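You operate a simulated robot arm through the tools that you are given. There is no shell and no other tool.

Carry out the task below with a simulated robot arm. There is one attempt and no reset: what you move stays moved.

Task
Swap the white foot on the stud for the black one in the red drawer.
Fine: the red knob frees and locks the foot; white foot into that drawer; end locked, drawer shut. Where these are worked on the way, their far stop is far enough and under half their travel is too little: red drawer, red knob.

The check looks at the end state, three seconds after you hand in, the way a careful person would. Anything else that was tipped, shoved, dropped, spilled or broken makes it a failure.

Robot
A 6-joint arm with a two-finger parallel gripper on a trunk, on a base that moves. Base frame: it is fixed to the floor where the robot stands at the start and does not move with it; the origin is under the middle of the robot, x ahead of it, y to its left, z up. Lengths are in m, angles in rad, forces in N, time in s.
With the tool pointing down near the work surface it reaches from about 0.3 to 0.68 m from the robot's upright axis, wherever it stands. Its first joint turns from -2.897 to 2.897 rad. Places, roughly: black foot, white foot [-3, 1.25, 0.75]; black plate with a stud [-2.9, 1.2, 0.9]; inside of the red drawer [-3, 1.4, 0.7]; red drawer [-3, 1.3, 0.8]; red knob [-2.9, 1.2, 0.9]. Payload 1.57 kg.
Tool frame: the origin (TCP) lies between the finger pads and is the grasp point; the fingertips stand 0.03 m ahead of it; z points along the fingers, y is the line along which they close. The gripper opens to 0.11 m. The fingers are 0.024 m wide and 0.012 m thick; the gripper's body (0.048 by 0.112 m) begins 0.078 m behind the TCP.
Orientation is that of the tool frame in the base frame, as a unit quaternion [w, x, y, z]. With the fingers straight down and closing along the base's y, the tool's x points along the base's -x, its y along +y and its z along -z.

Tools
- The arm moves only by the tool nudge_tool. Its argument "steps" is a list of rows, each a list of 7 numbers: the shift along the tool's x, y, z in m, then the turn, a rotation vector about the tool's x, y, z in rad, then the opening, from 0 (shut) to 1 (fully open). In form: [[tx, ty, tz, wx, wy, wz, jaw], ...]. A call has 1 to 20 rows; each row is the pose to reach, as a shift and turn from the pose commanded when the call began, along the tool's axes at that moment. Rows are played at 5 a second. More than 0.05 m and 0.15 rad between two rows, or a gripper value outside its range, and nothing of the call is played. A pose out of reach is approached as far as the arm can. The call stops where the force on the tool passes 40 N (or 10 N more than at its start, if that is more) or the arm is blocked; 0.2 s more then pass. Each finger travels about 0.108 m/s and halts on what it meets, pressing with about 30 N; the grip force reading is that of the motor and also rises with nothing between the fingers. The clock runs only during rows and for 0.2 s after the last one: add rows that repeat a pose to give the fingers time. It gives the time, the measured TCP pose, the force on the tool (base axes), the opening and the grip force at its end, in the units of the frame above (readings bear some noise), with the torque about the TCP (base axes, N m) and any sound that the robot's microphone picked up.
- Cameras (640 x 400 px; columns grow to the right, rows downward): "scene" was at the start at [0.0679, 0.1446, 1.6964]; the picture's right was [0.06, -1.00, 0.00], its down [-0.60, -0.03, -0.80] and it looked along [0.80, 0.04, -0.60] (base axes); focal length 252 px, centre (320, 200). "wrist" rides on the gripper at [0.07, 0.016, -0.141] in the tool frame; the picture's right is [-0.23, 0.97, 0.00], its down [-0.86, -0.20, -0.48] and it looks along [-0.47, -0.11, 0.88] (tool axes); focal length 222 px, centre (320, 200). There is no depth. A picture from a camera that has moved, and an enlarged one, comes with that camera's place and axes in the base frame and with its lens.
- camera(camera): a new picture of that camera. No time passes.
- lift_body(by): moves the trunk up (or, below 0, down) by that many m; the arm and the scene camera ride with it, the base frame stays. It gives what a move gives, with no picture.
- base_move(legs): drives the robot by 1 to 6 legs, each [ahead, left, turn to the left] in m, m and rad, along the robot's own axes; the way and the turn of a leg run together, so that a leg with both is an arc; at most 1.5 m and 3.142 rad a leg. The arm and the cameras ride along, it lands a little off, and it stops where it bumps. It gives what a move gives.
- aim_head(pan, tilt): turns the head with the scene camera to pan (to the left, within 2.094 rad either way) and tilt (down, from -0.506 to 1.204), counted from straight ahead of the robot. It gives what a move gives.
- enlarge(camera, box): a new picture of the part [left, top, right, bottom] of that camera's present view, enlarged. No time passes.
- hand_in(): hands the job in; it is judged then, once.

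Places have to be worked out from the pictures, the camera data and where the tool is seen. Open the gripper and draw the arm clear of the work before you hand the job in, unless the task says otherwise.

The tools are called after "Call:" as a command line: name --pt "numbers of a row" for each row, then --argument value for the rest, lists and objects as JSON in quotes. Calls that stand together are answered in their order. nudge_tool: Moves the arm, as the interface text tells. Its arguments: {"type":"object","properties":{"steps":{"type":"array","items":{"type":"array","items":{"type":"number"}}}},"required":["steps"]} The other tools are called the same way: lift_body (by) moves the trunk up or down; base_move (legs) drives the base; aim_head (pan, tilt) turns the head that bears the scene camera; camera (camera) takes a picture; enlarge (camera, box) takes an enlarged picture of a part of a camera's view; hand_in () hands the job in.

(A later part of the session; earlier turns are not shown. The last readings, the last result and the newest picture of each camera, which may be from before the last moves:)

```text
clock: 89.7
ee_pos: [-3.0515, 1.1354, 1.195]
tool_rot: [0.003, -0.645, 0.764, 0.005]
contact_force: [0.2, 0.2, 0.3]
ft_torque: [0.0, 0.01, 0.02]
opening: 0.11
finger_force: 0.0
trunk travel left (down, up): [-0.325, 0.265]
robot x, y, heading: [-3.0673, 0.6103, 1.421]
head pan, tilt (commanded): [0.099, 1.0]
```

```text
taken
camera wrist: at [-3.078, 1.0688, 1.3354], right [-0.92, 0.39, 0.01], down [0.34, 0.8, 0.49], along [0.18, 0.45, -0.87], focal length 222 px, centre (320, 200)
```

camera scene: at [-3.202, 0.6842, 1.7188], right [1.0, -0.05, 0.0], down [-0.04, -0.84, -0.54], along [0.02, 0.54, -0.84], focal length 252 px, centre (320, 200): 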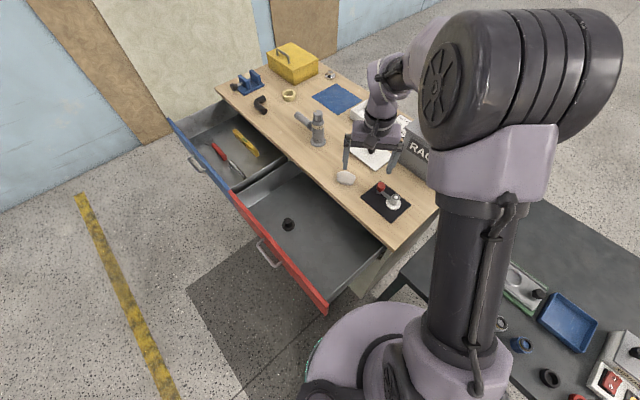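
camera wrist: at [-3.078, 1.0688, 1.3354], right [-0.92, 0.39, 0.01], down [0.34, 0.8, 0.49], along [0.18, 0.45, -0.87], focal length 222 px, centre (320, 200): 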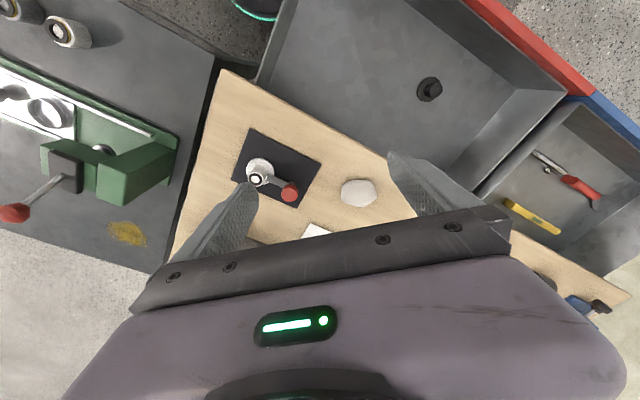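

Excellent: both the plate and the drawer with the black foot in it are visible. I zoom in from both cameras to measure and understand the knob.

Call:
enlarge --camera "scene" --box '[330, 160, 430, 230]'

Call:
enlarge --camera "wrist" --box '[200, 110, 340, 210]'

Call:
enlarge --camera "scene" --box '[230, 180, 370, 300]'

Call:
enlarge --camera "wrist" --box '[360, 40, 500, 140]'

```text
5.71 times, centred on (380, 195) of scene
camera zoom: at [-3.202, 0.6842, 1.7188], right [1.0, -0.05, 0.0], down [-0.04, -0.84, -0.54], along [0.02, 0.54, -0.84], focal length 1441 px, centre (-23, 229)
```

zoom: 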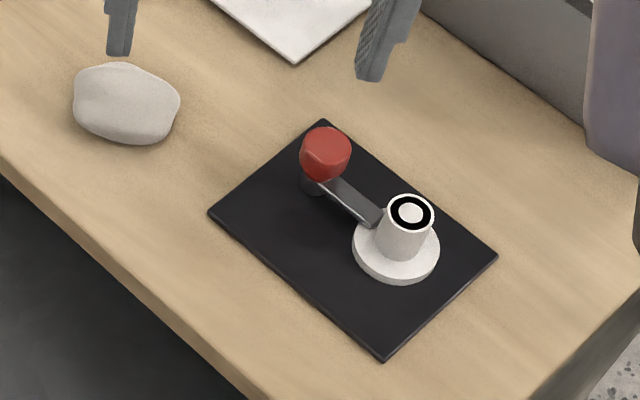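

```text
4.00 times, centred on (270, 160) of wrist
camera zoom: at [-3.078, 1.0688, 1.3354], right [-0.92, 0.39, 0.01], down [0.34, 0.8, 0.49], along [0.18, 0.45, -0.87], focal length 888 px, centre (520, 360)
```

zoom: 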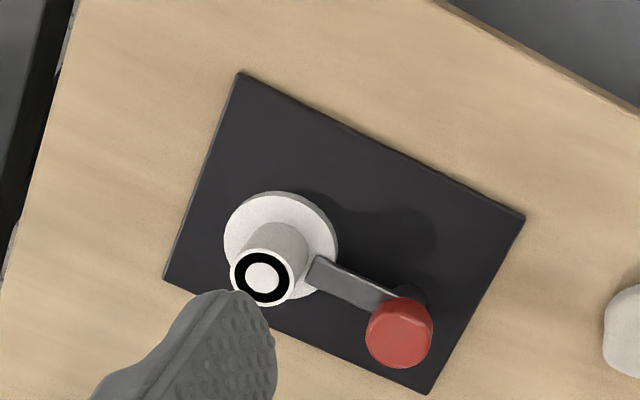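

```text
3.33 times, centred on (300, 240) of scene
camera zoom: at [-3.202, 0.6842, 1.7188], right [1.0, -0.05, 0.0], down [-0.04, -0.84, -0.54], along [0.02, 0.54, -0.84], focal length 841 px, centre (387, 67)
```

zoom: 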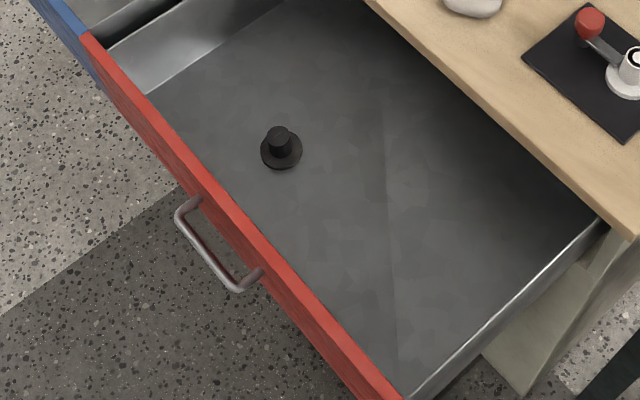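

```text
4.00 times, centred on (430, 90) of wrist
camera zoom: at [-3.078, 1.0688, 1.3354], right [-0.92, 0.39, 0.01], down [0.34, 0.8, 0.49], along [0.18, 0.45, -0.87], focal length 888 px, centre (-120, 640)
```

zoom: 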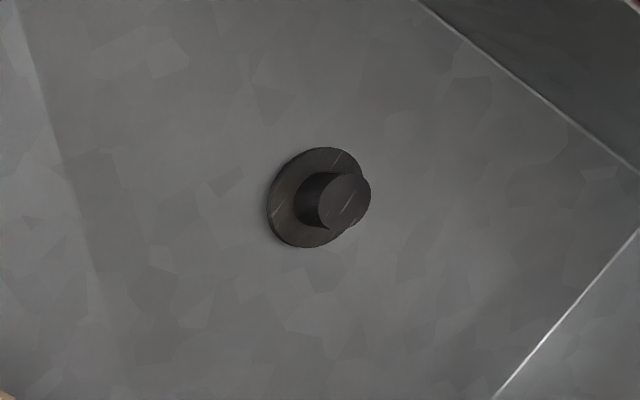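

From both cameras: knob axis ≈ (-2.941, 1.239), top z≈0.935; white foot axis ≈ (-2.896, 1.185), top z≈0.937; plate top ≈0.895. The grey bar runs from under the knob to the foot, so I go above the knob for a close look, turning so that the fingers would close across the bar.

Call:
nudge_tool --pt "-0.0119 -0.00915 0.0106 0.0004 0.001 -0.0857 1" --pt "-0.0238 -0.0183 0.0212 0.0008 0.002 -0.1714 1" --pt "-0.0357 -0.02745 0.0318 0.001 0.003 -0.2571 1" --pt "-0.0476 -0.0366 0.0424 0.0015 0.004 -0.3428 1" --pt "-0.0595 -0.04575 0.053 0.002 0.005 -0.4285 1" --pt "-0.0714 -0.0549 0.0636 0.0025 0.006 -0.5142 1" --pt "-0.0833 -0.06405 0.0742 0.003 0.007 -0.5999 1" --pt "-0.0952 -0.0732 0.0848 0.003 0.008 -0.6856 1" --pt "-0.1071 -0.08235 0.0954 0.0035 0.009 -0.7713 1" --pt "-0.119 -0.0915 0.106 0.0038 0.01 -0.857 1" --pt "-0.119 -0.0915 0.106 0.0038 0.01 -0.857 1"

Call:
camera --camera "wrist"

Call:
camera --camera "scene"

```text
clock: 92.1
ee_pos: [-2.9416, 1.2364, 1.0899]
tool_rot: [0.0, 0.904, -0.427, 0.002]
contact_force: [0.1, 0.0, -0.3]
ft_torque: [0.03, -0.01, 0.0]
opening: 0.1099
finger_force: 0.0
trunk travel left (down, up): [-0.325, 0.265]
robot x, y, heading: [-3.0668, 0.6132, 1.428]
head pan, tilt (commanded): [0.099, 1.0]
```

```text
taken
camera wrist: at [-2.9095, 1.1731, 1.2311], right [-0.9, -0.44, 0.0], down [-0.39, 0.79, 0.48], along [-0.21, 0.43, -0.88], focal length 222 px, centre (320, 200)
```

wrist: 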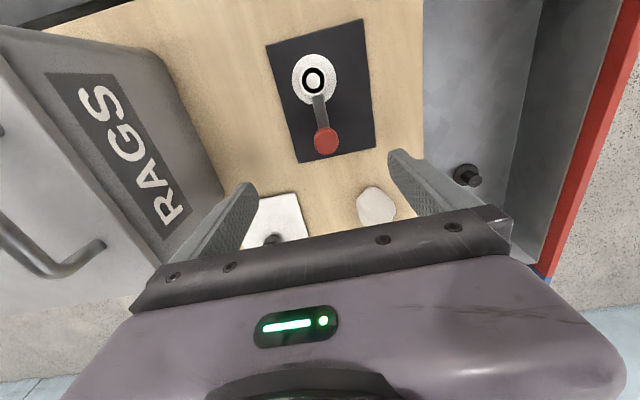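

```text
taken
camera scene: at [-3.2022, 0.684, 1.7188], right [1.0, -0.05, 0.0], down [-0.04, -0.84, -0.54], along [0.02, 0.54, -0.84], focal length 252 px, centre (320, 200)
```

scene: 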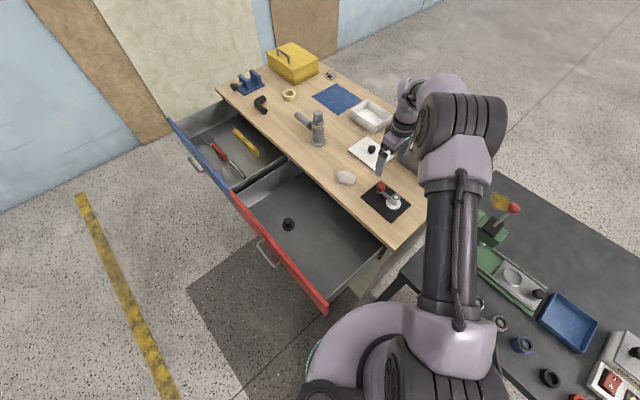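

The wrist camera now looks at the plate from the foot's side. I zoom in on the mechanism.

Call:
enlarge --camera "wrist" --box '[250, 10, 390, 170]'

Call:
enlarge --camera "scene" --box '[350, 170, 420, 225]'

```text
2.50 times, centred on (320, 90) of wrist
camera zoom: at [-2.9095, 1.1731, 1.2311], right [-0.9, -0.44, 0.0], down [-0.39, 0.79, 0.48], along [-0.21, 0.43, -0.88], focal length 555 px, centre (320, 475)
```

zoom: 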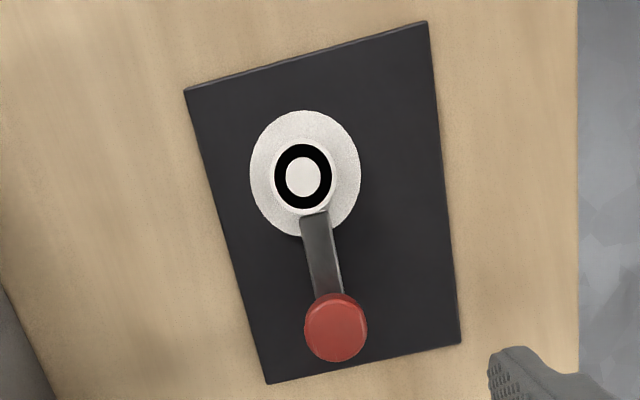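

```text
7.27 times, centred on (385, 198) of scene
camera zoom: at [-3.2022, 0.684, 1.7188], right [1.0, -0.05, 0.0], down [-0.04, -0.84, -0.54], along [0.02, 0.54, -0.84], focal length 1834 px, centre (-153, 218)
```

zoom: 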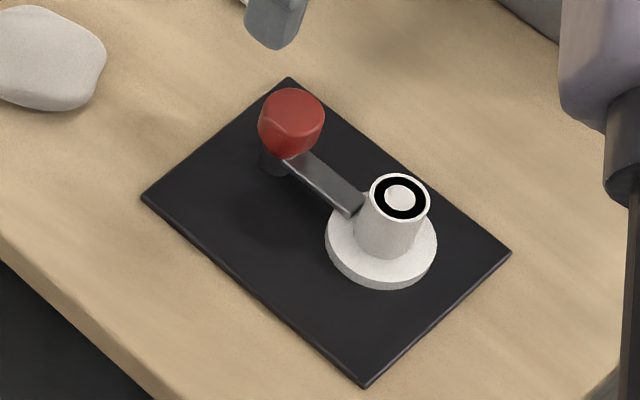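

The bar's tip lies over the foot's flange, pivoting at the knob's post – a swing clamp turned by the knob. I shift to centre over the knob (offset about 9 mm along tool y) and lower to just above it for a fine check.

Call:
nudge_tool --pt "0.0004 0.0045 0.02 0 0 0 1" --pt "0.0007 0.0088 0.04 0 0 0 1" --pt "0.0007 0.0088 0.06 0 0 0 1" --pt "0.0007 0.0088 0.08 0 0 0 1" --pt "0.0007 0.0088 0.09 0 0 0 1" --pt "0.0007 0.0088 0.09 0 0 0 1"

Call:
camera --camera "wrist"

Call:
enlarge --camera "wrist" --box '[220, 20, 420, 220]'

Call:
enlarge --camera "scene" --box '[350, 150, 420, 215]'

```text
clock: 93.5
ee_pos: [-2.9468, 1.2324, 0.999]
tool_rot: [-0.002, 0.904, -0.427, 0.001]
contact_force: [0.8, -0.9, 0.8]
ft_torque: [0.0, 0.0, 0.02]
opening: 0.1103
finger_force: 0.1
trunk travel left (down, up): [-0.325, 0.265]
robot x, y, heading: [-3.0649, 0.614, 1.426]
head pan, tilt (commanded): [0.099, 1.0]
```

```text
taken
camera wrist: at [-2.9149, 1.1688, 1.1409], right [-0.9, -0.44, 0.0], down [-0.39, 0.79, 0.48], along [-0.21, 0.43, -0.88], focal length 222 px, centre (320, 200)
```

wrist: 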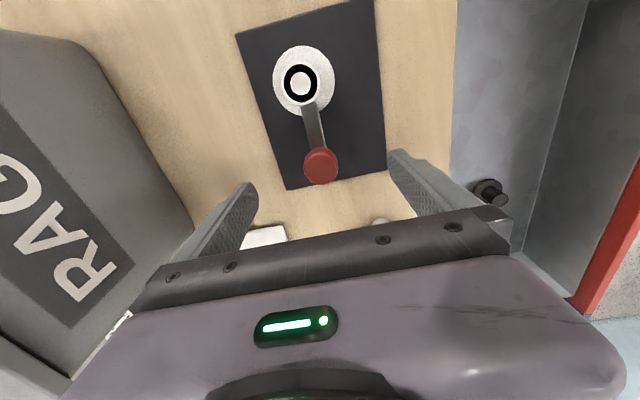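

```text
2.00 times, centred on (320, 120) of wrist
camera zoom: at [-2.9149, 1.1688, 1.1409], right [-0.9, -0.44, 0.0], down [-0.39, 0.79, 0.48], along [-0.21, 0.43, -0.88], focal length 444 px, centre (320, 360)
```

zoom: 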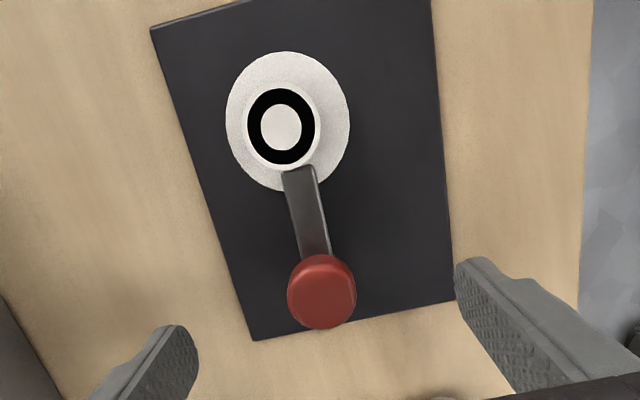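

```text
6.15 times, centred on (385, 182) of scene
camera zoom: at [-3.202, 0.6842, 1.7188], right [1.0, -0.05, 0.0], down [-0.04, -0.84, -0.54], along [0.02, 0.54, -0.84], focal length 1552 px, centre (-80, 308)
```

zoom: 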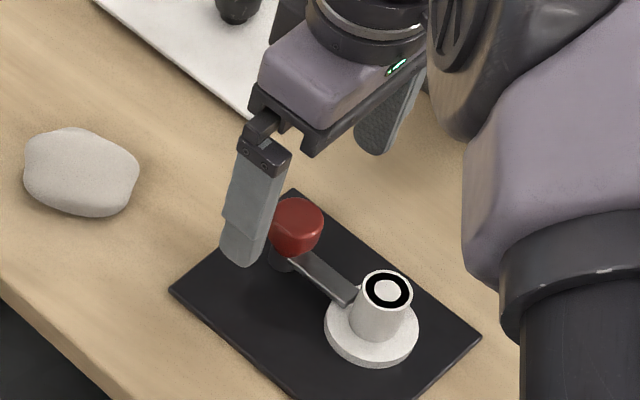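

The knob is centred between the fingers. I lower so the pads straddle the knob (TCP z≈0.945) and close on it.

Call:
nudge_tool --pt "0 0 0.02 0 0 0 1" --pt "0 0 0.04 0 0 0 1" --pt "0 0 0.054 0 0 0 1" --pt "0 0 0.054 0 0 0 0.45" --pt "0 0 0.054 0 0 0 0.45" --pt "0 0 0.054 0 0 0 0.45"

Call:
enlarge --camera "wrist" --box '[220, 60, 420, 260]'

Call:
enlarge --camera "scene" --box '[350, 150, 420, 215]'

```text
clock: 94.9
ee_pos: [-2.9467, 1.2324, 0.9458]
tool_rot: [-0.001, 0.904, -0.428, 0.002]
contact_force: [0.1, -0.5, 0.2]
ft_torque: [0.0, -0.03, 0.0]
opening: 0.0494
finger_force: 0.0
trunk travel left (down, up): [-0.325, 0.265]
robot x, y, heading: [-3.0662, 0.6137, 1.424]
head pan, tilt (commanded): [0.099, 1.0]
```

```text
2.00 times, centred on (320, 160) of wrist
camera zoom: at [-2.9152, 1.1688, 1.0865], right [-0.9, -0.44, 0.0], down [-0.39, 0.79, 0.48], along [-0.21, 0.43, -0.88], focal length 444 px, centre (320, 280)
```

zoom: 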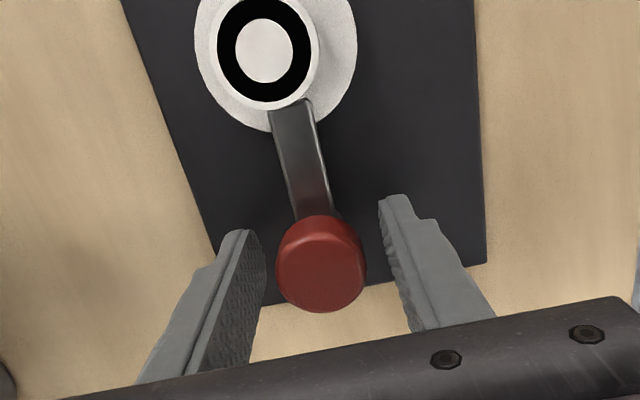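

```text
6.15 times, centred on (385, 182) of scene
camera zoom: at [-3.202, 0.6843, 1.7188], right [1.0, -0.05, 0.0], down [-0.04, -0.84, -0.54], along [0.02, 0.54, -0.84], focal length 1552 px, centre (-80, 308)
```

zoom: 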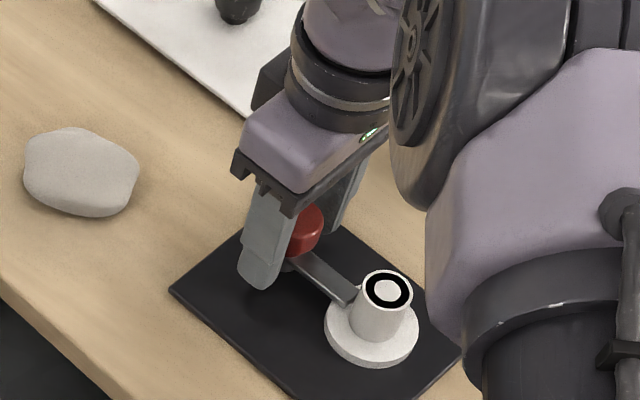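

Well centred on the knob. I close the grip fully on it.

Call:
nudge_tool --pt "0 0 0 0 0 0 0.2" --pt "0 0 0 0 0 0 0.2" --pt "0 0 0 0 0 0 0.2" --pt "0 0 0 0 0 0 0.2"

Call:
enlarge --camera "wrist" --box '[220, 60, 420, 260]'

```text
clock: 95.9
ee_pos: [-2.9471, 1.232, 0.9456]
tool_rot: [-0.002, 0.904, -0.427, 0.002]
contact_force: [-2.0, -2.4, -0.7]
ft_torque: [-0.29, 0.4, -0.03]
opening: 0.0314
finger_force: 41.0
trunk travel left (down, up): [-0.325, 0.265]
robot x, y, heading: [-3.0644, 0.6174, 1.428]
head pan, tilt (commanded): [0.099, 1.0]
```

```text
2.00 times, centred on (320, 160) of wrist
camera zoom: at [-2.9154, 1.1686, 1.0865], right [-0.9, -0.44, 0.0], down [-0.39, 0.79, 0.48], along [-0.21, 0.43, -0.88], focal length 444 px, centre (320, 280)
```

zoom: 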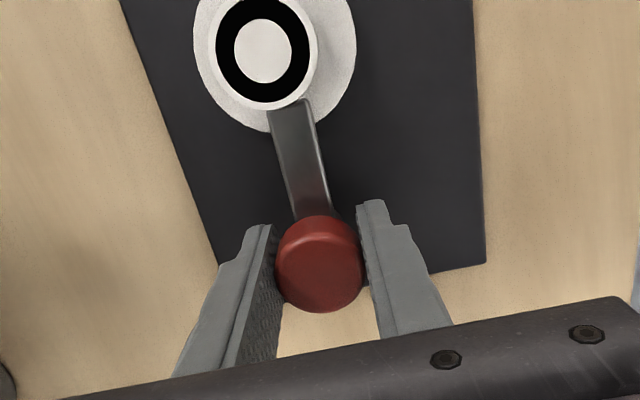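

Grip holds (31 mm). I try turning the knob clockwise seen from above (positive about tool z) by a small amount and watch the readings.

Call:
nudge_tool --pt "0 0 0 0 0 0.04 0.2" --pt "0 0 0 0 0 0.08 0.2" --pt "0 0 0 0 0 0.12 0.2" --pt "0 0 0 0 0 0.16 0.2"

Call:
enlarge --camera "wrist" --box '[220, 60, 420, 260]'

```text
clock: 96.9
ee_pos: [-2.9466, 1.2323, 0.9451]
tool_rot: [-0.001, 0.867, -0.499, 0.001]
contact_force: [-3.8, -2.0, -10.3]
ft_torque: [0.2, 0.44, 0.01]
opening: 0.0317
finger_force: 40.4
trunk travel left (down, up): [-0.325, 0.265]
robot x, y, heading: [-3.068, 0.6147, 1.43]
head pan, tilt (commanded): [0.099, 1.0]
```

```text
2.00 times, centred on (320, 160) of wrist
camera zoom: at [-2.9261, 1.1645, 1.0865], right [-0.96, -0.29, 0.0], down [-0.26, 0.84, 0.48], along [-0.14, 0.46, -0.88], focal length 444 px, centre (320, 280)
```

zoom: 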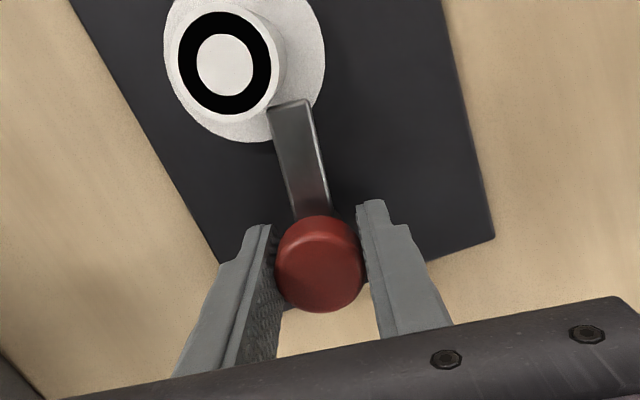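

The bar swings with the knob, freely, away from the foot toward the front. I continue turning in the same direction.

Call:
nudge_tool --pt "0 0 0 0 0 0.06 0.2" --pt "0 0 0 0 0 0.12 0.2" --pt "0 0 0 0 0 0.18 0.2" --pt "0 0 0 0 0 0.24 0.2" --pt "0 0 0 0 0 0.3 0.2" --pt "0 0 0 0 0 0.36 0.2" --pt "0 0 0 0 0 0.42 0.2" --pt "0 0 0 0 0 0.48 0.2" --pt "0 0 0 0 0 0.54 0.2" --pt "0 0 0 0 0 0.6 0.2" --pt "0 0 0 0 0 0.66 0.2" --pt "0 0 0 0 0 0.72 0.2"

Call:
enlarge --camera "wrist" --box '[220, 60, 420, 260]'

Call:
camera --camera "scene"

```text
clock: 99.5
ee_pos: [-2.9477, 1.2316, 0.9446]
tool_rot: [0.001, -0.635, 0.772, -0.002]
contact_force: [-5.6, -10.7, -22.5]
ft_torque: [0.86, 0.25, 0.01]
opening: 0.0318
finger_force: 40.4
trunk travel left (down, up): [-0.325, 0.265]
robot x, y, heading: [-3.0673, 0.6199, 1.426]
head pan, tilt (commanded): [0.099, 1.0]
```

```text
2.00 times, centred on (320, 160) of wrist
camera zoom: at [-2.9765, 1.1678, 1.0864], right [-0.91, 0.41, 0.0], down [0.36, 0.8, 0.48], along [0.2, 0.44, -0.88], focal length 444 px, centre (320, 280)
```

zoom: 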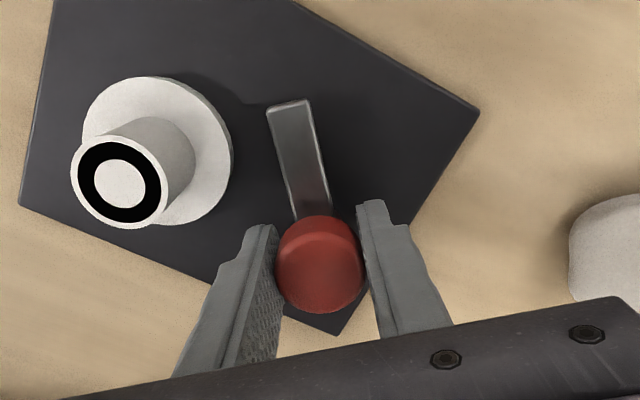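

```text
taken
camera scene: at [-3.2024, 0.6849, 1.7186], right [1.0, -0.05, 0.0], down [-0.04, -0.84, -0.54], along [0.02, 0.54, -0.84], focal length 252 px, centre (320, 200)
```

scene: 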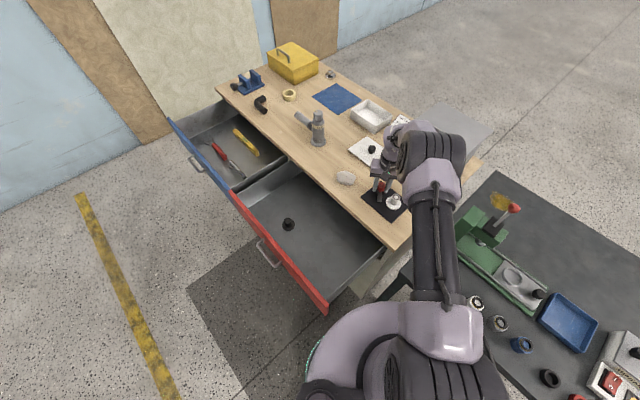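

The bar has swung off the flange (about 0.88 rad so far). I continue toward the far stop, easing a little downward to relieve the vertical load.

Call:
nudge_tool --pt "0 0 0.0005 0 0 0.06 0.2" --pt "0 0 0.001 0 0 0.12 0.2" --pt "0 0 0.001 0 0 0.18 0.2" --pt "0 0 0.001 0 0 0.24 0.2" --pt "0 0 0.001 0 0 0.3 0.2" --pt "0 0 0.001 0 0 0.36 0.2" --pt "0 0 0.001 0 0 0.42 0.2" --pt "0 0 0.001 0 0 0.48 0.2"

Call:
enlarge --camera "wrist" --box '[220, 60, 420, 260]'

```text
clock: 101.3
ee_pos: [-2.9473, 1.2329, 0.9445]
tool_rot: [0.002, -0.433, 0.901, 0.001]
contact_force: [-7.0, -6.0, -5.9]
ft_torque: [-0.62, 0.79, -0.01]
opening: 0.0318
finger_force: 40.6
trunk travel left (down, up): [-0.325, 0.265]
robot x, y, heading: [-3.0642, 0.6174, 1.42]
head pan, tilt (commanded): [0.099, 1.0]
```

```text
2.00 times, centred on (320, 160) of wrist
camera zoom: at [-3.0034, 1.1884, 1.0862], right [-0.62, 0.78, 0.0], down [0.69, 0.54, 0.48], along [0.38, 0.3, -0.88], focal length 444 px, centre (320, 280)
```

zoom: 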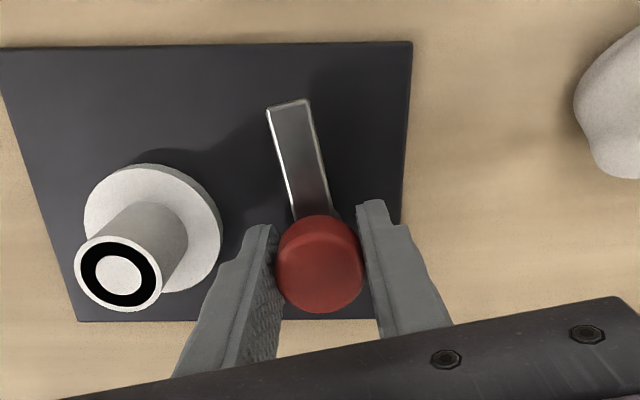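

1.36 rad so far and the bar keeps following. I continue carefully to find the stop.

Call:
nudge_tool --pt "0 0 0 0 0 0.05 0.2" --pt "0 0 0 0 0 0.1 0.2" --pt "0 0 0 0 0 0.15 0.2" --pt "0 0 0 0 0 0.2 0.2" --pt "0 0 0 0 0 0.25 0.2" --pt "0 0 0 0 0 0.3 0.2"

Call:
enlarge --camera "wrist" --box '[220, 60, 420, 260]'

```text
clock: 102.7
ee_pos: [-2.9452, 1.2332, 0.9454]
tool_rot: [0.004, -0.294, 0.956, 0.001]
contact_force: [0.7, -0.1, 2.3]
ft_torque: [-0.29, -0.25, 0.43]
opening: 0.0316
finger_force: 40.0
trunk travel left (down, up): [-0.325, 0.265]
robot x, y, heading: [-3.0612, 0.6174, 1.429]
head pan, tilt (commanded): [0.099, 1.0]
```

```text
2.00 times, centred on (320, 160) of wrist
camera zoom: at [-3.0131, 1.2074, 1.0862], right [-0.36, 0.93, 0.0], down [0.82, 0.31, 0.48], along [0.45, 0.18, -0.88], focal length 444 px, centre (320, 280)
```

zoom: 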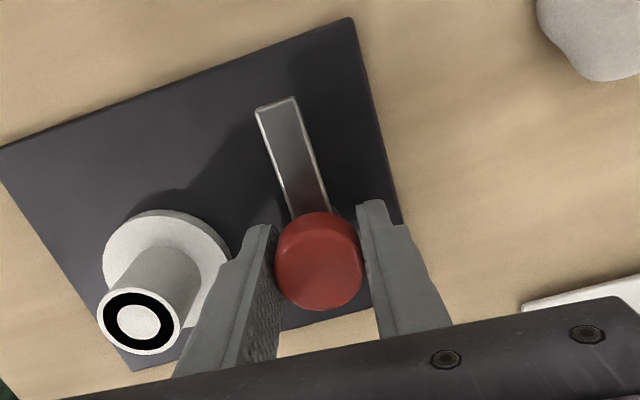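

The torque rose (0.43 N·m) and the bar stopped: the far stop, about 90° off the foot. I open only part way (the foot is near) and lift off.

Call:
nudge_tool --pt "0 0 0 0 0 0 0.43" --pt "0 0 0 0 0 0 0.43" --pt "0 0 -0.02 0 0 0 0.43" --pt "0 0 -0.05 0 0 0 0.43" --pt "0 0 -0.09 0 0 0 0.43" --pt "0 0 -0.12 0 0 0 0.43" --pt "0 0 -0.12 0 0 0 0.43"

Call:
camera --camera "wrist"

Call:
enlarge --camera "scene" --box '[350, 150, 420, 215]'

```text
clock: 104.3
ee_pos: [-2.9469, 1.2308, 1.0643]
tool_rot: [0.002, -0.296, 0.955, -0.001]
contact_force: [-0.3, 0.1, 1.2]
ft_torque: [0.02, -0.04, -0.01]
opening: 0.0472
finger_force: 0.1
trunk travel left (down, up): [-0.325, 0.265]
robot x, y, heading: [-3.0671, 0.6148, 1.421]
head pan, tilt (commanded): [0.099, 1.0]
```

```text
taken
camera wrist: at [-3.0134, 1.2068, 1.206], right [-0.36, 0.93, 0.0], down [0.82, 0.32, 0.48], along [0.45, 0.17, -0.88], focal length 222 px, centre (320, 200)
```

wrist: 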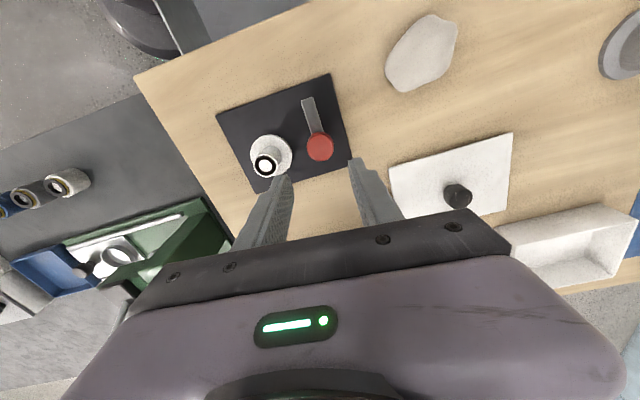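

```text
6.15 times, centred on (385, 182) of scene
camera zoom: at [-3.2019, 0.6846, 1.7187], right [1.0, -0.05, 0.0], down [-0.04, -0.84, -0.54], along [0.02, 0.54, -0.84], focal length 1552 px, centre (-80, 308)
```

zoom: 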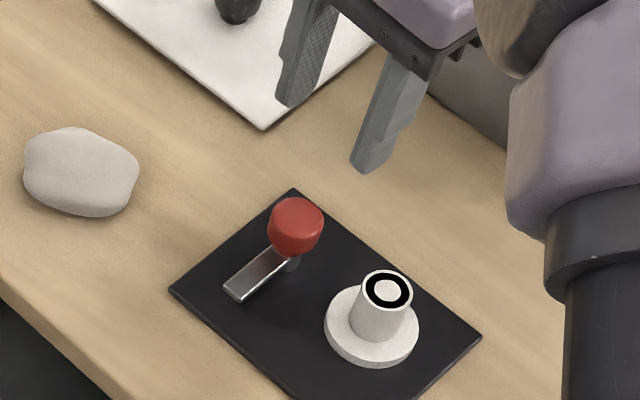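

The clamp bar is clear of the foot. I rotate back (fingers closing along the cabinet's depth direction) and move above the white foot at about (-2.902, 1.1785), opening the gripper.

Call:
nudge_tool --pt "-0.0006 -0.0057 0 0 0 -0.138 0.5" --pt "-0.0012 -0.0114 0 0 0 -0.276 0.5" --pt "-0.0019 -0.0171 0 0 0 -0.414 0.5" --pt "-0.0025 -0.0228 0 0 0 -0.552 0.6" --pt "-0.0031 -0.0285 0 0 0 -0.69 0.6" --pt "-0.0037 -0.0342 0 0 0 -0.828 0.7" --pt "-0.0044 -0.04 0 0 0 -0.966 0.7" --pt "-0.005 -0.0457 0 0 0 -1.104 0.8" --pt "-0.0056 -0.0514 0 0 0 -1.242 0.8" --pt "-0.0062 -0.0571 0 0 0 -1.38 0.9" --pt "-0.0069 -0.0628 0 0 0 -1.518 0.9" --pt "-0.0075 -0.0685 0 0 0 -1.65 0.9" --pt "-0.0075 -0.0685 0 0 0 -1.65 0.9"

Call:
camera --camera "wrist"

Call:
enlarge --camera "wrist" --box '[220, 60, 420, 260]'

```text
clock: 107.1
ee_pos: [-2.9034, 1.1781, 1.0639]
tool_rot: [-0.001, 0.902, -0.431, 0.002]
contact_force: [0.6, 0.1, -0.3]
ft_torque: [0.0, -0.02, 0.03]
opening: 0.0995
finger_force: 0.1
trunk travel left (down, up): [-0.325, 0.265]
robot x, y, heading: [-3.0676, 0.6147, 1.424]
head pan, tilt (commanded): [0.099, 1.0]
```

```text
taken
camera wrist: at [-2.872, 1.1154, 1.2055], right [-0.9, -0.43, 0.0], down [-0.38, 0.79, 0.48], along [-0.2, 0.43, -0.88], focal length 222 px, centre (320, 200)
```

wrist: 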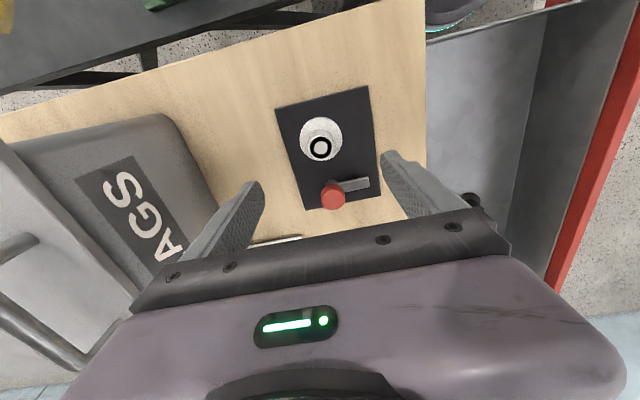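

```text
2.00 times, centred on (320, 160) of wrist
camera zoom: at [-2.872, 1.1154, 1.2055], right [-0.9, -0.43, 0.0], down [-0.38, 0.79, 0.48], along [-0.2, 0.43, -0.88], focal length 444 px, centre (320, 280)
```

zoom: 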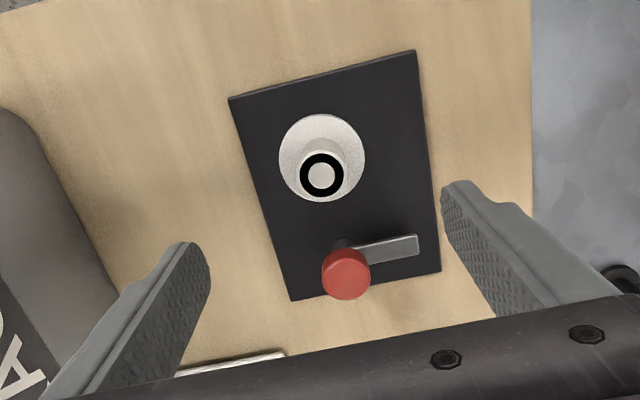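

The foot is centred under the TCP (predicted row 147.7, seen 147.5). I descend to grip its stem and close.

Call:
nudge_tool --pt "0 0 0.03 0 0 0 0.9" --pt "0 0 0.06 0 0 0 0.9" --pt "0 0 0.09 0 0 0 0.8" --pt "0 0 0.11 0 0 0 0.6" --pt "0 0 0.119 0 0 0 0.5" --pt "0 0 0.119 0 0 0 0.5" --pt "0 0 0.119 0 0 0 0.5"

Call:
enlarge --camera "wrist" --box '[220, 100, 420, 260]'

Call:
enlarge --camera "scene" --box '[350, 150, 420, 215]'

```text
clock: 108.7
ee_pos: [-2.9031, 1.1797, 0.9442]
tool_rot: [-0.001, 0.902, -0.432, 0.001]
contact_force: [0.0, 0.6, 0.7]
ft_torque: [-0.02, -0.04, -0.04]
opening: 0.0548
finger_force: 0.0
trunk travel left (down, up): [-0.325, 0.265]
robot x, y, heading: [-3.0656, 0.6175, 1.424]
head pan, tilt (commanded): [0.099, 1.0]
```

```text
2.50 times, centred on (320, 180) of wrist
camera zoom: at [-2.8716, 1.1156, 1.0857], right [-0.9, -0.43, 0.0], down [-0.38, 0.79, 0.48], along [-0.2, 0.43, -0.88], focal length 555 px, centre (320, 250)
```

zoom: 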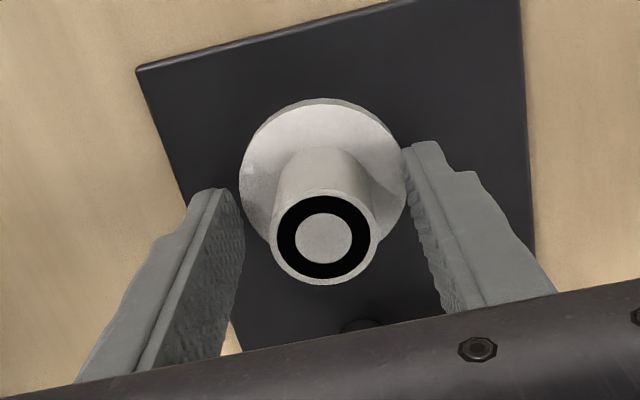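

```text
6.15 times, centred on (385, 182) of scene
camera zoom: at [-3.202, 0.6843, 1.7188], right [1.0, -0.05, 0.0], down [-0.04, -0.84, -0.54], along [0.02, 0.54, -0.84], focal length 1552 px, centre (-80, 308)
```

zoom: 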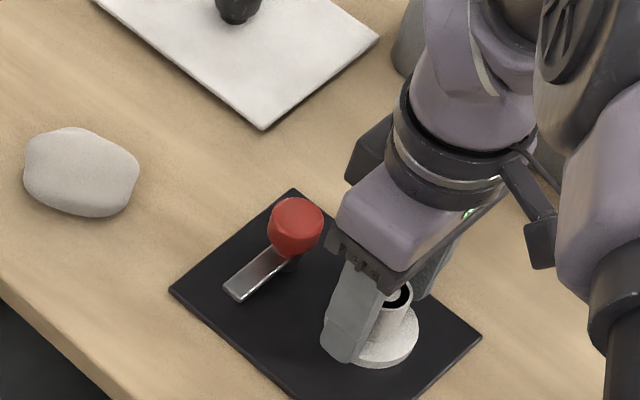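

Stem is centred between the pads with its top at TCP level. I close and then lift slowly.

Call:
nudge_tool --pt "0 0 0 0 0 0 0.15" --pt "0 0 0 0 0 0 0.15" --pt "0 0 0 0 0 0 0.15" --pt "0 0 0 0 0 0 0.15"

Call:
nudge_tool --pt "0 0 -0.004 0 0 0 0.15" --pt "0 0 -0.008 0 0 0 0.15" --pt "0 0 -0.012 0 0 0 0.15" --pt "0 0 -0.018 0 0 0 0.15" --pt "0 0 -0.024 0 0 0 0.15" --pt "0 0 -0.03 0 0 0 0.15"

Call:
enlarge --camera "scene" --box '[350, 150, 420, 215]'

```text
clock: 109.7
ee_pos: [-2.9035, 1.1796, 0.9433]
tool_rot: [-0.002, 0.902, -0.431, 0.002]
contact_force: [-0.1, 0.8, 3.9]
ft_torque: [0.06, 0.1, 0.0]
opening: 0.0279
finger_force: 30.4
trunk travel left (down, up): [-0.325, 0.265]
robot x, y, heading: [-3.0624, 0.6174, 1.421]
head pan, tilt (commanded): [0.099, 1.0]
```

```text
clock: 111.1
ee_pos: [-2.9032, 1.1786, 0.9761]
tool_rot: [0.0, 0.902, -0.432, 0.001]
contact_force: [-0.2, -0.2, -0.6]
ft_torque: [-0.02, 0.02, 0.01]
opening: 0.0276
finger_force: 29.7
trunk travel left (down, up): [-0.325, 0.265]
robot x, y, heading: [-3.0677, 0.6136, 1.424]
head pan, tilt (commanded): [0.099, 1.0]
```

```text
6.15 times, centred on (385, 182) of scene
camera zoom: at [-3.202, 0.6842, 1.7187], right [1.0, -0.05, 0.0], down [-0.04, -0.84, -0.54], along [0.02, 0.54, -0.84], focal length 1552 px, centre (-80, 308)
```

zoom: 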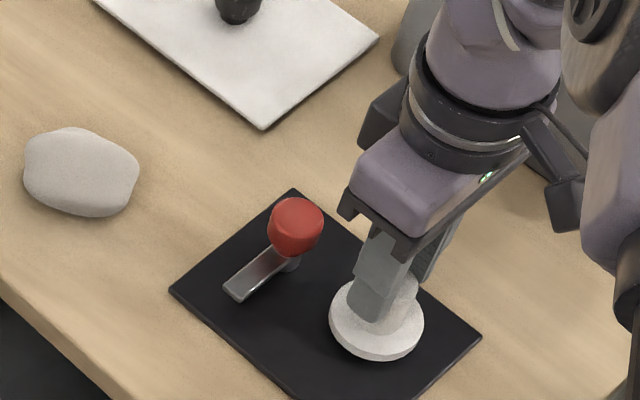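

The white foot comes up freely. I lift it well clear and look at the stud.

Call:
nudge_tool --pt "0 0 -0.02 0 0 0 0.15" --pt "0 0 -0.05 0 0 0 0.15" --pt "0 0 -0.08 0 0 0 0.15" --pt "0 0 -0.11 0 0 0 0.15" --pt "0 0 -0.13 0 0 0 0.15" --pt "0 0 -0.13 0 0 0 0.15"

Call:
camera --camera "wrist"

Call:
enlarge --camera "scene" --box '[340, 130, 430, 215]'

```text
clock: 112.5
ee_pos: [-2.9019, 1.179, 1.1044]
tool_rot: [-0.001, 0.902, -0.432, 0.002]
contact_force: [0.3, 0.1, -0.5]
ft_torque: [-0.01, 0.0, 0.0]
opening: 0.0277
finger_force: 29.8
trunk travel left (down, up): [-0.325, 0.265]
robot x, y, heading: [-3.0667, 0.6124, 1.426]
head pan, tilt (commanded): [0.099, 1.0]
```

```text
taken
camera wrist: at [-2.8705, 1.1156, 1.2459], right [-0.9, -0.43, 0.0], down [-0.38, 0.79, 0.48], along [-0.2, 0.43, -0.88], focal length 222 px, centre (320, 200)
```

wrist: 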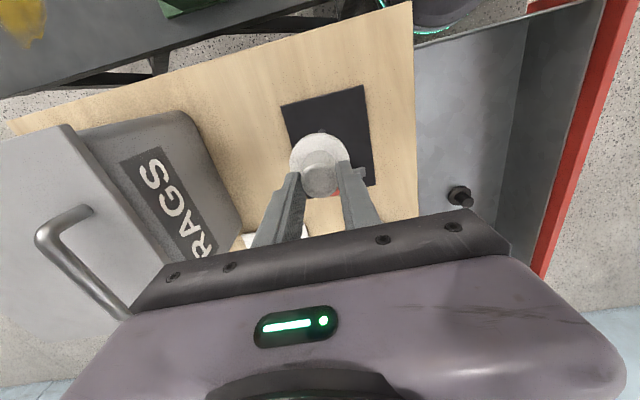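

```text
4.71 times, centred on (385, 172) of scene
camera zoom: at [-3.2019, 0.6846, 1.7187], right [1.0, -0.05, 0.0], down [-0.04, -0.84, -0.54], along [0.02, 0.54, -0.84], focal length 1187 px, centre (14, 329)
```

zoom: 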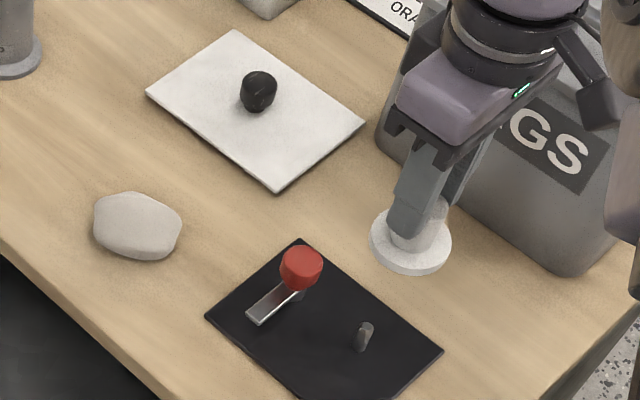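

The stud is a small grey pin; the seated foot's axis equals TCP (-2.903, 1.179). The black foot is triangulated at about (-3.3195, 1.2035) on the drawer floor (z≈0.705). I carry the white foot over the free right part of the drawer, about (-3.178, 1.051).

Call:
nudge_tool --pt "-0.009 0.037 0 0 0 0 0.15" --pt "-0.018 0.074 0 0 0 0 0.15" --pt "-0.028 0.111 0 0 0 0 0.15" --pt "-0.037 0.148 0 0 0 0 0.15" --pt "-0.046 0.185 0 0 0 0 0.15" --pt "-0.055 0.222 0 0 0 0 0.15" --pt "-0.065 0.259 0 0 0 0 0.15" --pt "-0.0739 0.2955 0 0 0 0 0.15" --pt "-0.0739 0.2955 0 0 0 0 0.15"

Call:
camera --camera "scene"

Call:
camera --camera "wrist"

```text
clock: 114.5
ee_pos: [-3.1783, 1.0514, 1.1046]
tool_rot: [-0.001, 0.902, -0.431, 0.001]
contact_force: [-0.3, 0.2, -0.6]
ft_torque: [-0.01, 0.01, -0.01]
opening: 0.0278
finger_force: 30.2
trunk travel left (down, up): [-0.325, 0.265]
robot x, y, heading: [-3.0629, 0.6145, 1.424]
head pan, tilt (commanded): [0.099, 1.0]
```

```text
taken
camera scene: at [-3.2013, 0.6848, 1.7188], right [1.0, -0.05, 0.0], down [-0.04, -0.84, -0.54], along [0.02, 0.54, -0.84], focal length 252 px, centre (320, 200)
```

scene: 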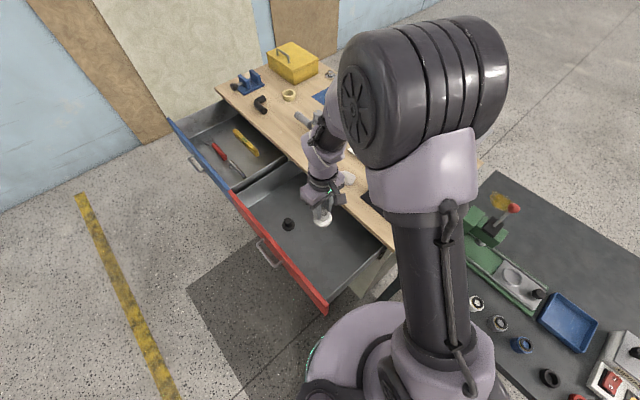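

```text
taken
camera wrist: at [-3.1479, 0.9876, 1.2457], right [-0.9, -0.43, 0.0], down [-0.38, 0.79, 0.48], along [-0.2, 0.43, -0.88], focal length 222 px, centre (320, 200)
```

wrist: 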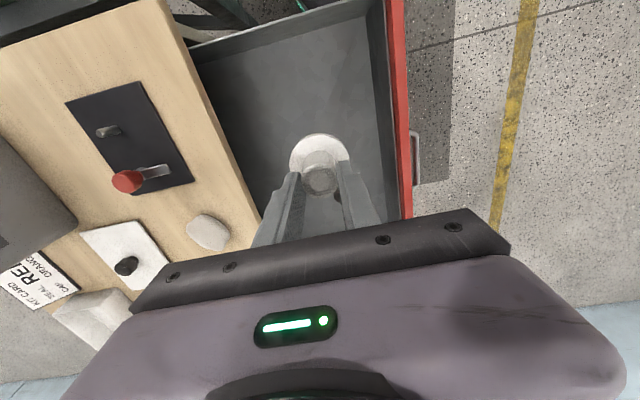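

Clear all round over the drawer. I lower the trunk by 0.2 m, then will set the foot down with the arm.

Call:
lift_body --by -0.2

Call:
nudge_tool --pt "0 0 0.03 0 0 0 0.15" --pt "0 0 0.06 0 0 0 0.15" --pt "0 0 0.09 0 0 0 0.15" --pt "0 0 0.12 0 0 0 0.15" --pt "0 0 0.135 0 0 0 0.15" --pt "0 0 0.135 0 0 0 0.15"

Call:
camera --camera "scene"

Call:
camera --camera "wrist"

```text
clock: 116.7
ee_pos: [-3.1789, 1.0512, 0.9047]
tool_rot: [-0.002, 0.902, -0.432, 0.002]
contact_force: [0.1, 0.6, -1.8]
ft_torque: [-0.03, 0.01, 0.03]
opening: 0.0275
finger_force: 29.6
trunk travel left (down, up): [-0.125, 0.465]
robot x, y, heading: [-3.0655, 0.6136, 1.426]
head pan, tilt (commanded): [0.099, 1.0]
```

```text
clock: 118.1
ee_pos: [-3.18, 1.051, 0.77]
tool_rot: [-0.002, 0.902, -0.432, 0.0]
contact_force: [1.0, 3.1, 20.4]
ft_torque: [-0.01, -0.04, -0.03]
opening: 0.0276
finger_force: 30.1
trunk travel left (down, up): [-0.125, 0.465]
robot x, y, heading: [-3.0665, 0.6151, 1.421]
head pan, tilt (commanded): [0.099, 1.0]
```

```text
taken
camera scene: at [-3.2015, 0.6832, 1.519], right [1.0, -0.05, 0.0], down [-0.04, -0.84, -0.54], along [0.02, 0.54, -0.84], focal length 252 px, centre (320, 200)
```

scene: 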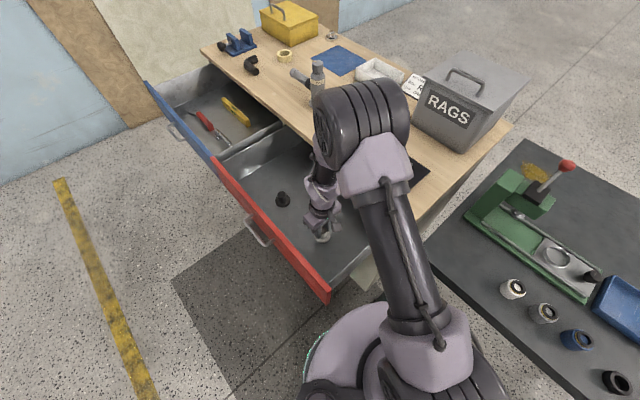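

```text
taken
camera wrist: at [-3.1481, 0.9874, 0.9112], right [-0.9, -0.43, 0.0], down [-0.38, 0.79, 0.48], along [-0.2, 0.43, -0.88], focal length 222 px, centre (320, 200)
```

wrist: 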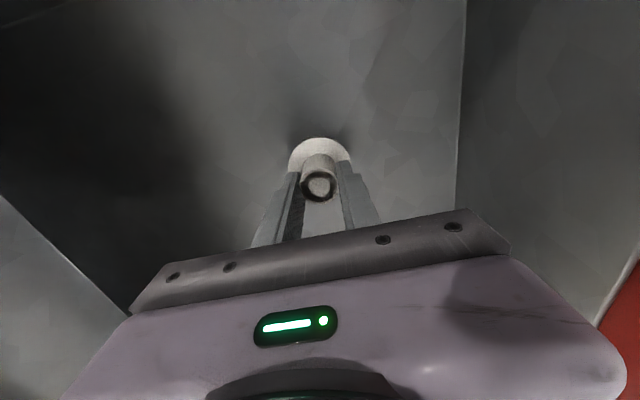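

A 20 N upward force at TCP z=0.770 suggests the foot touches the drawer floor. I zoom in to confirm before releasing.

Call:
enlarge --camera "wrist" --box '[240, 110, 400, 230]'

Call:
enlarge --camera "scene" --box '[260, 150, 380, 260]'

```text
3.33 times, centred on (320, 170) of wrist
camera zoom: at [-3.1481, 0.9874, 0.9112], right [-0.9, -0.43, 0.0], down [-0.38, 0.79, 0.48], along [-0.2, 0.43, -0.88], focal length 740 px, centre (320, 300)
```

zoom: 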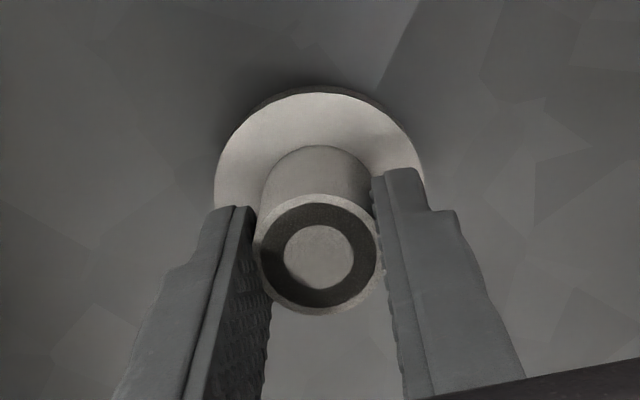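

```text
3.64 times, centred on (320, 205) of scene
camera zoom: at [-3.2015, 0.6832, 1.519], right [1.0, -0.05, 0.0], down [-0.04, -0.84, -0.54], along [0.02, 0.54, -0.84], focal length 917 px, centre (320, 182)
```

zoom: 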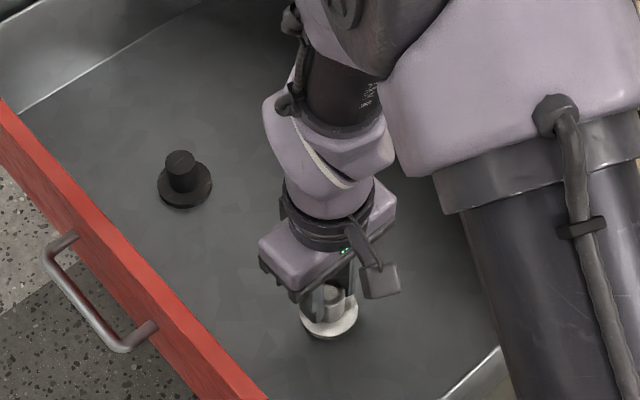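

Size of the flange in view puts it ~5 cm below the TCP, i.e. the foot is ~6 cm tall, so TCP 0.770 means it stands on the floor at ≈0.71 – matching the black foot's triangulated base. I release and rise.

Call:
nudge_tool --pt "0 0 -0.001 0 0 0 0.3" --pt "0 0 -0.001 0 0 0 0.5" --pt "0 0 -0.001 0 0 0 0.5" --pt "0 0 -0.02 0 0 0 0.5" --pt "0 0 -0.05 0 0 0 0.5" --pt "0 0 -0.08 0 0 0 0.5" --pt "0 0 -0.12 0 0 0 0.5" --pt "0 0 -0.15 0 0 0 0.5" --pt "0 0 -0.15 0 0 0 0.5"

Call:
camera --camera "scene"

Call:
camera --camera "wrist"

```text
clock: 120.1
ee_pos: [-3.1809, 1.0476, 0.9195]
tool_rot: [-0.001, 0.902, -0.432, 0.002]
contact_force: [0.5, 0.1, 0.6]
ft_torque: [0.0, -0.02, 0.01]
opening: 0.0552
finger_force: 0.1
trunk travel left (down, up): [-0.125, 0.465]
robot x, y, heading: [-3.0657, 0.6175, 1.426]
head pan, tilt (commanded): [0.099, 1.0]
```

```text
taken
camera scene: at [-3.202, 0.6843, 1.5187], right [1.0, -0.05, 0.0], down [-0.04, -0.84, -0.54], along [0.02, 0.54, -0.84], focal length 252 px, centre (320, 200)
```

scene: 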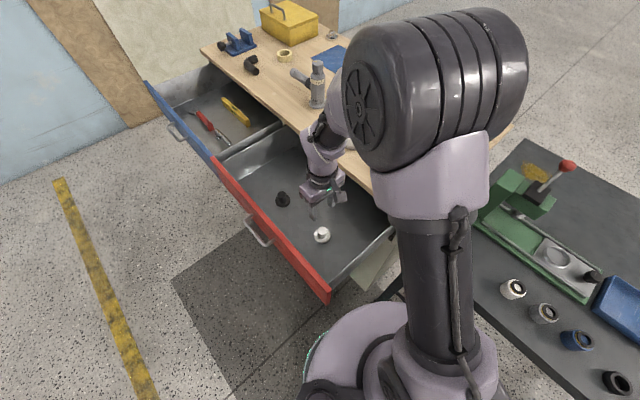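

```text
taken
camera wrist: at [-3.1493, 0.9843, 1.0605], right [-0.9, -0.43, 0.0], down [-0.38, 0.79, 0.48], along [-0.2, 0.43, -0.88], focal length 222 px, centre (320, 200)
```

wrist: 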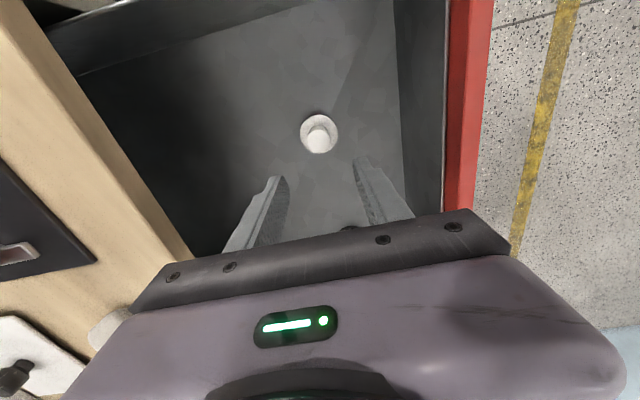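

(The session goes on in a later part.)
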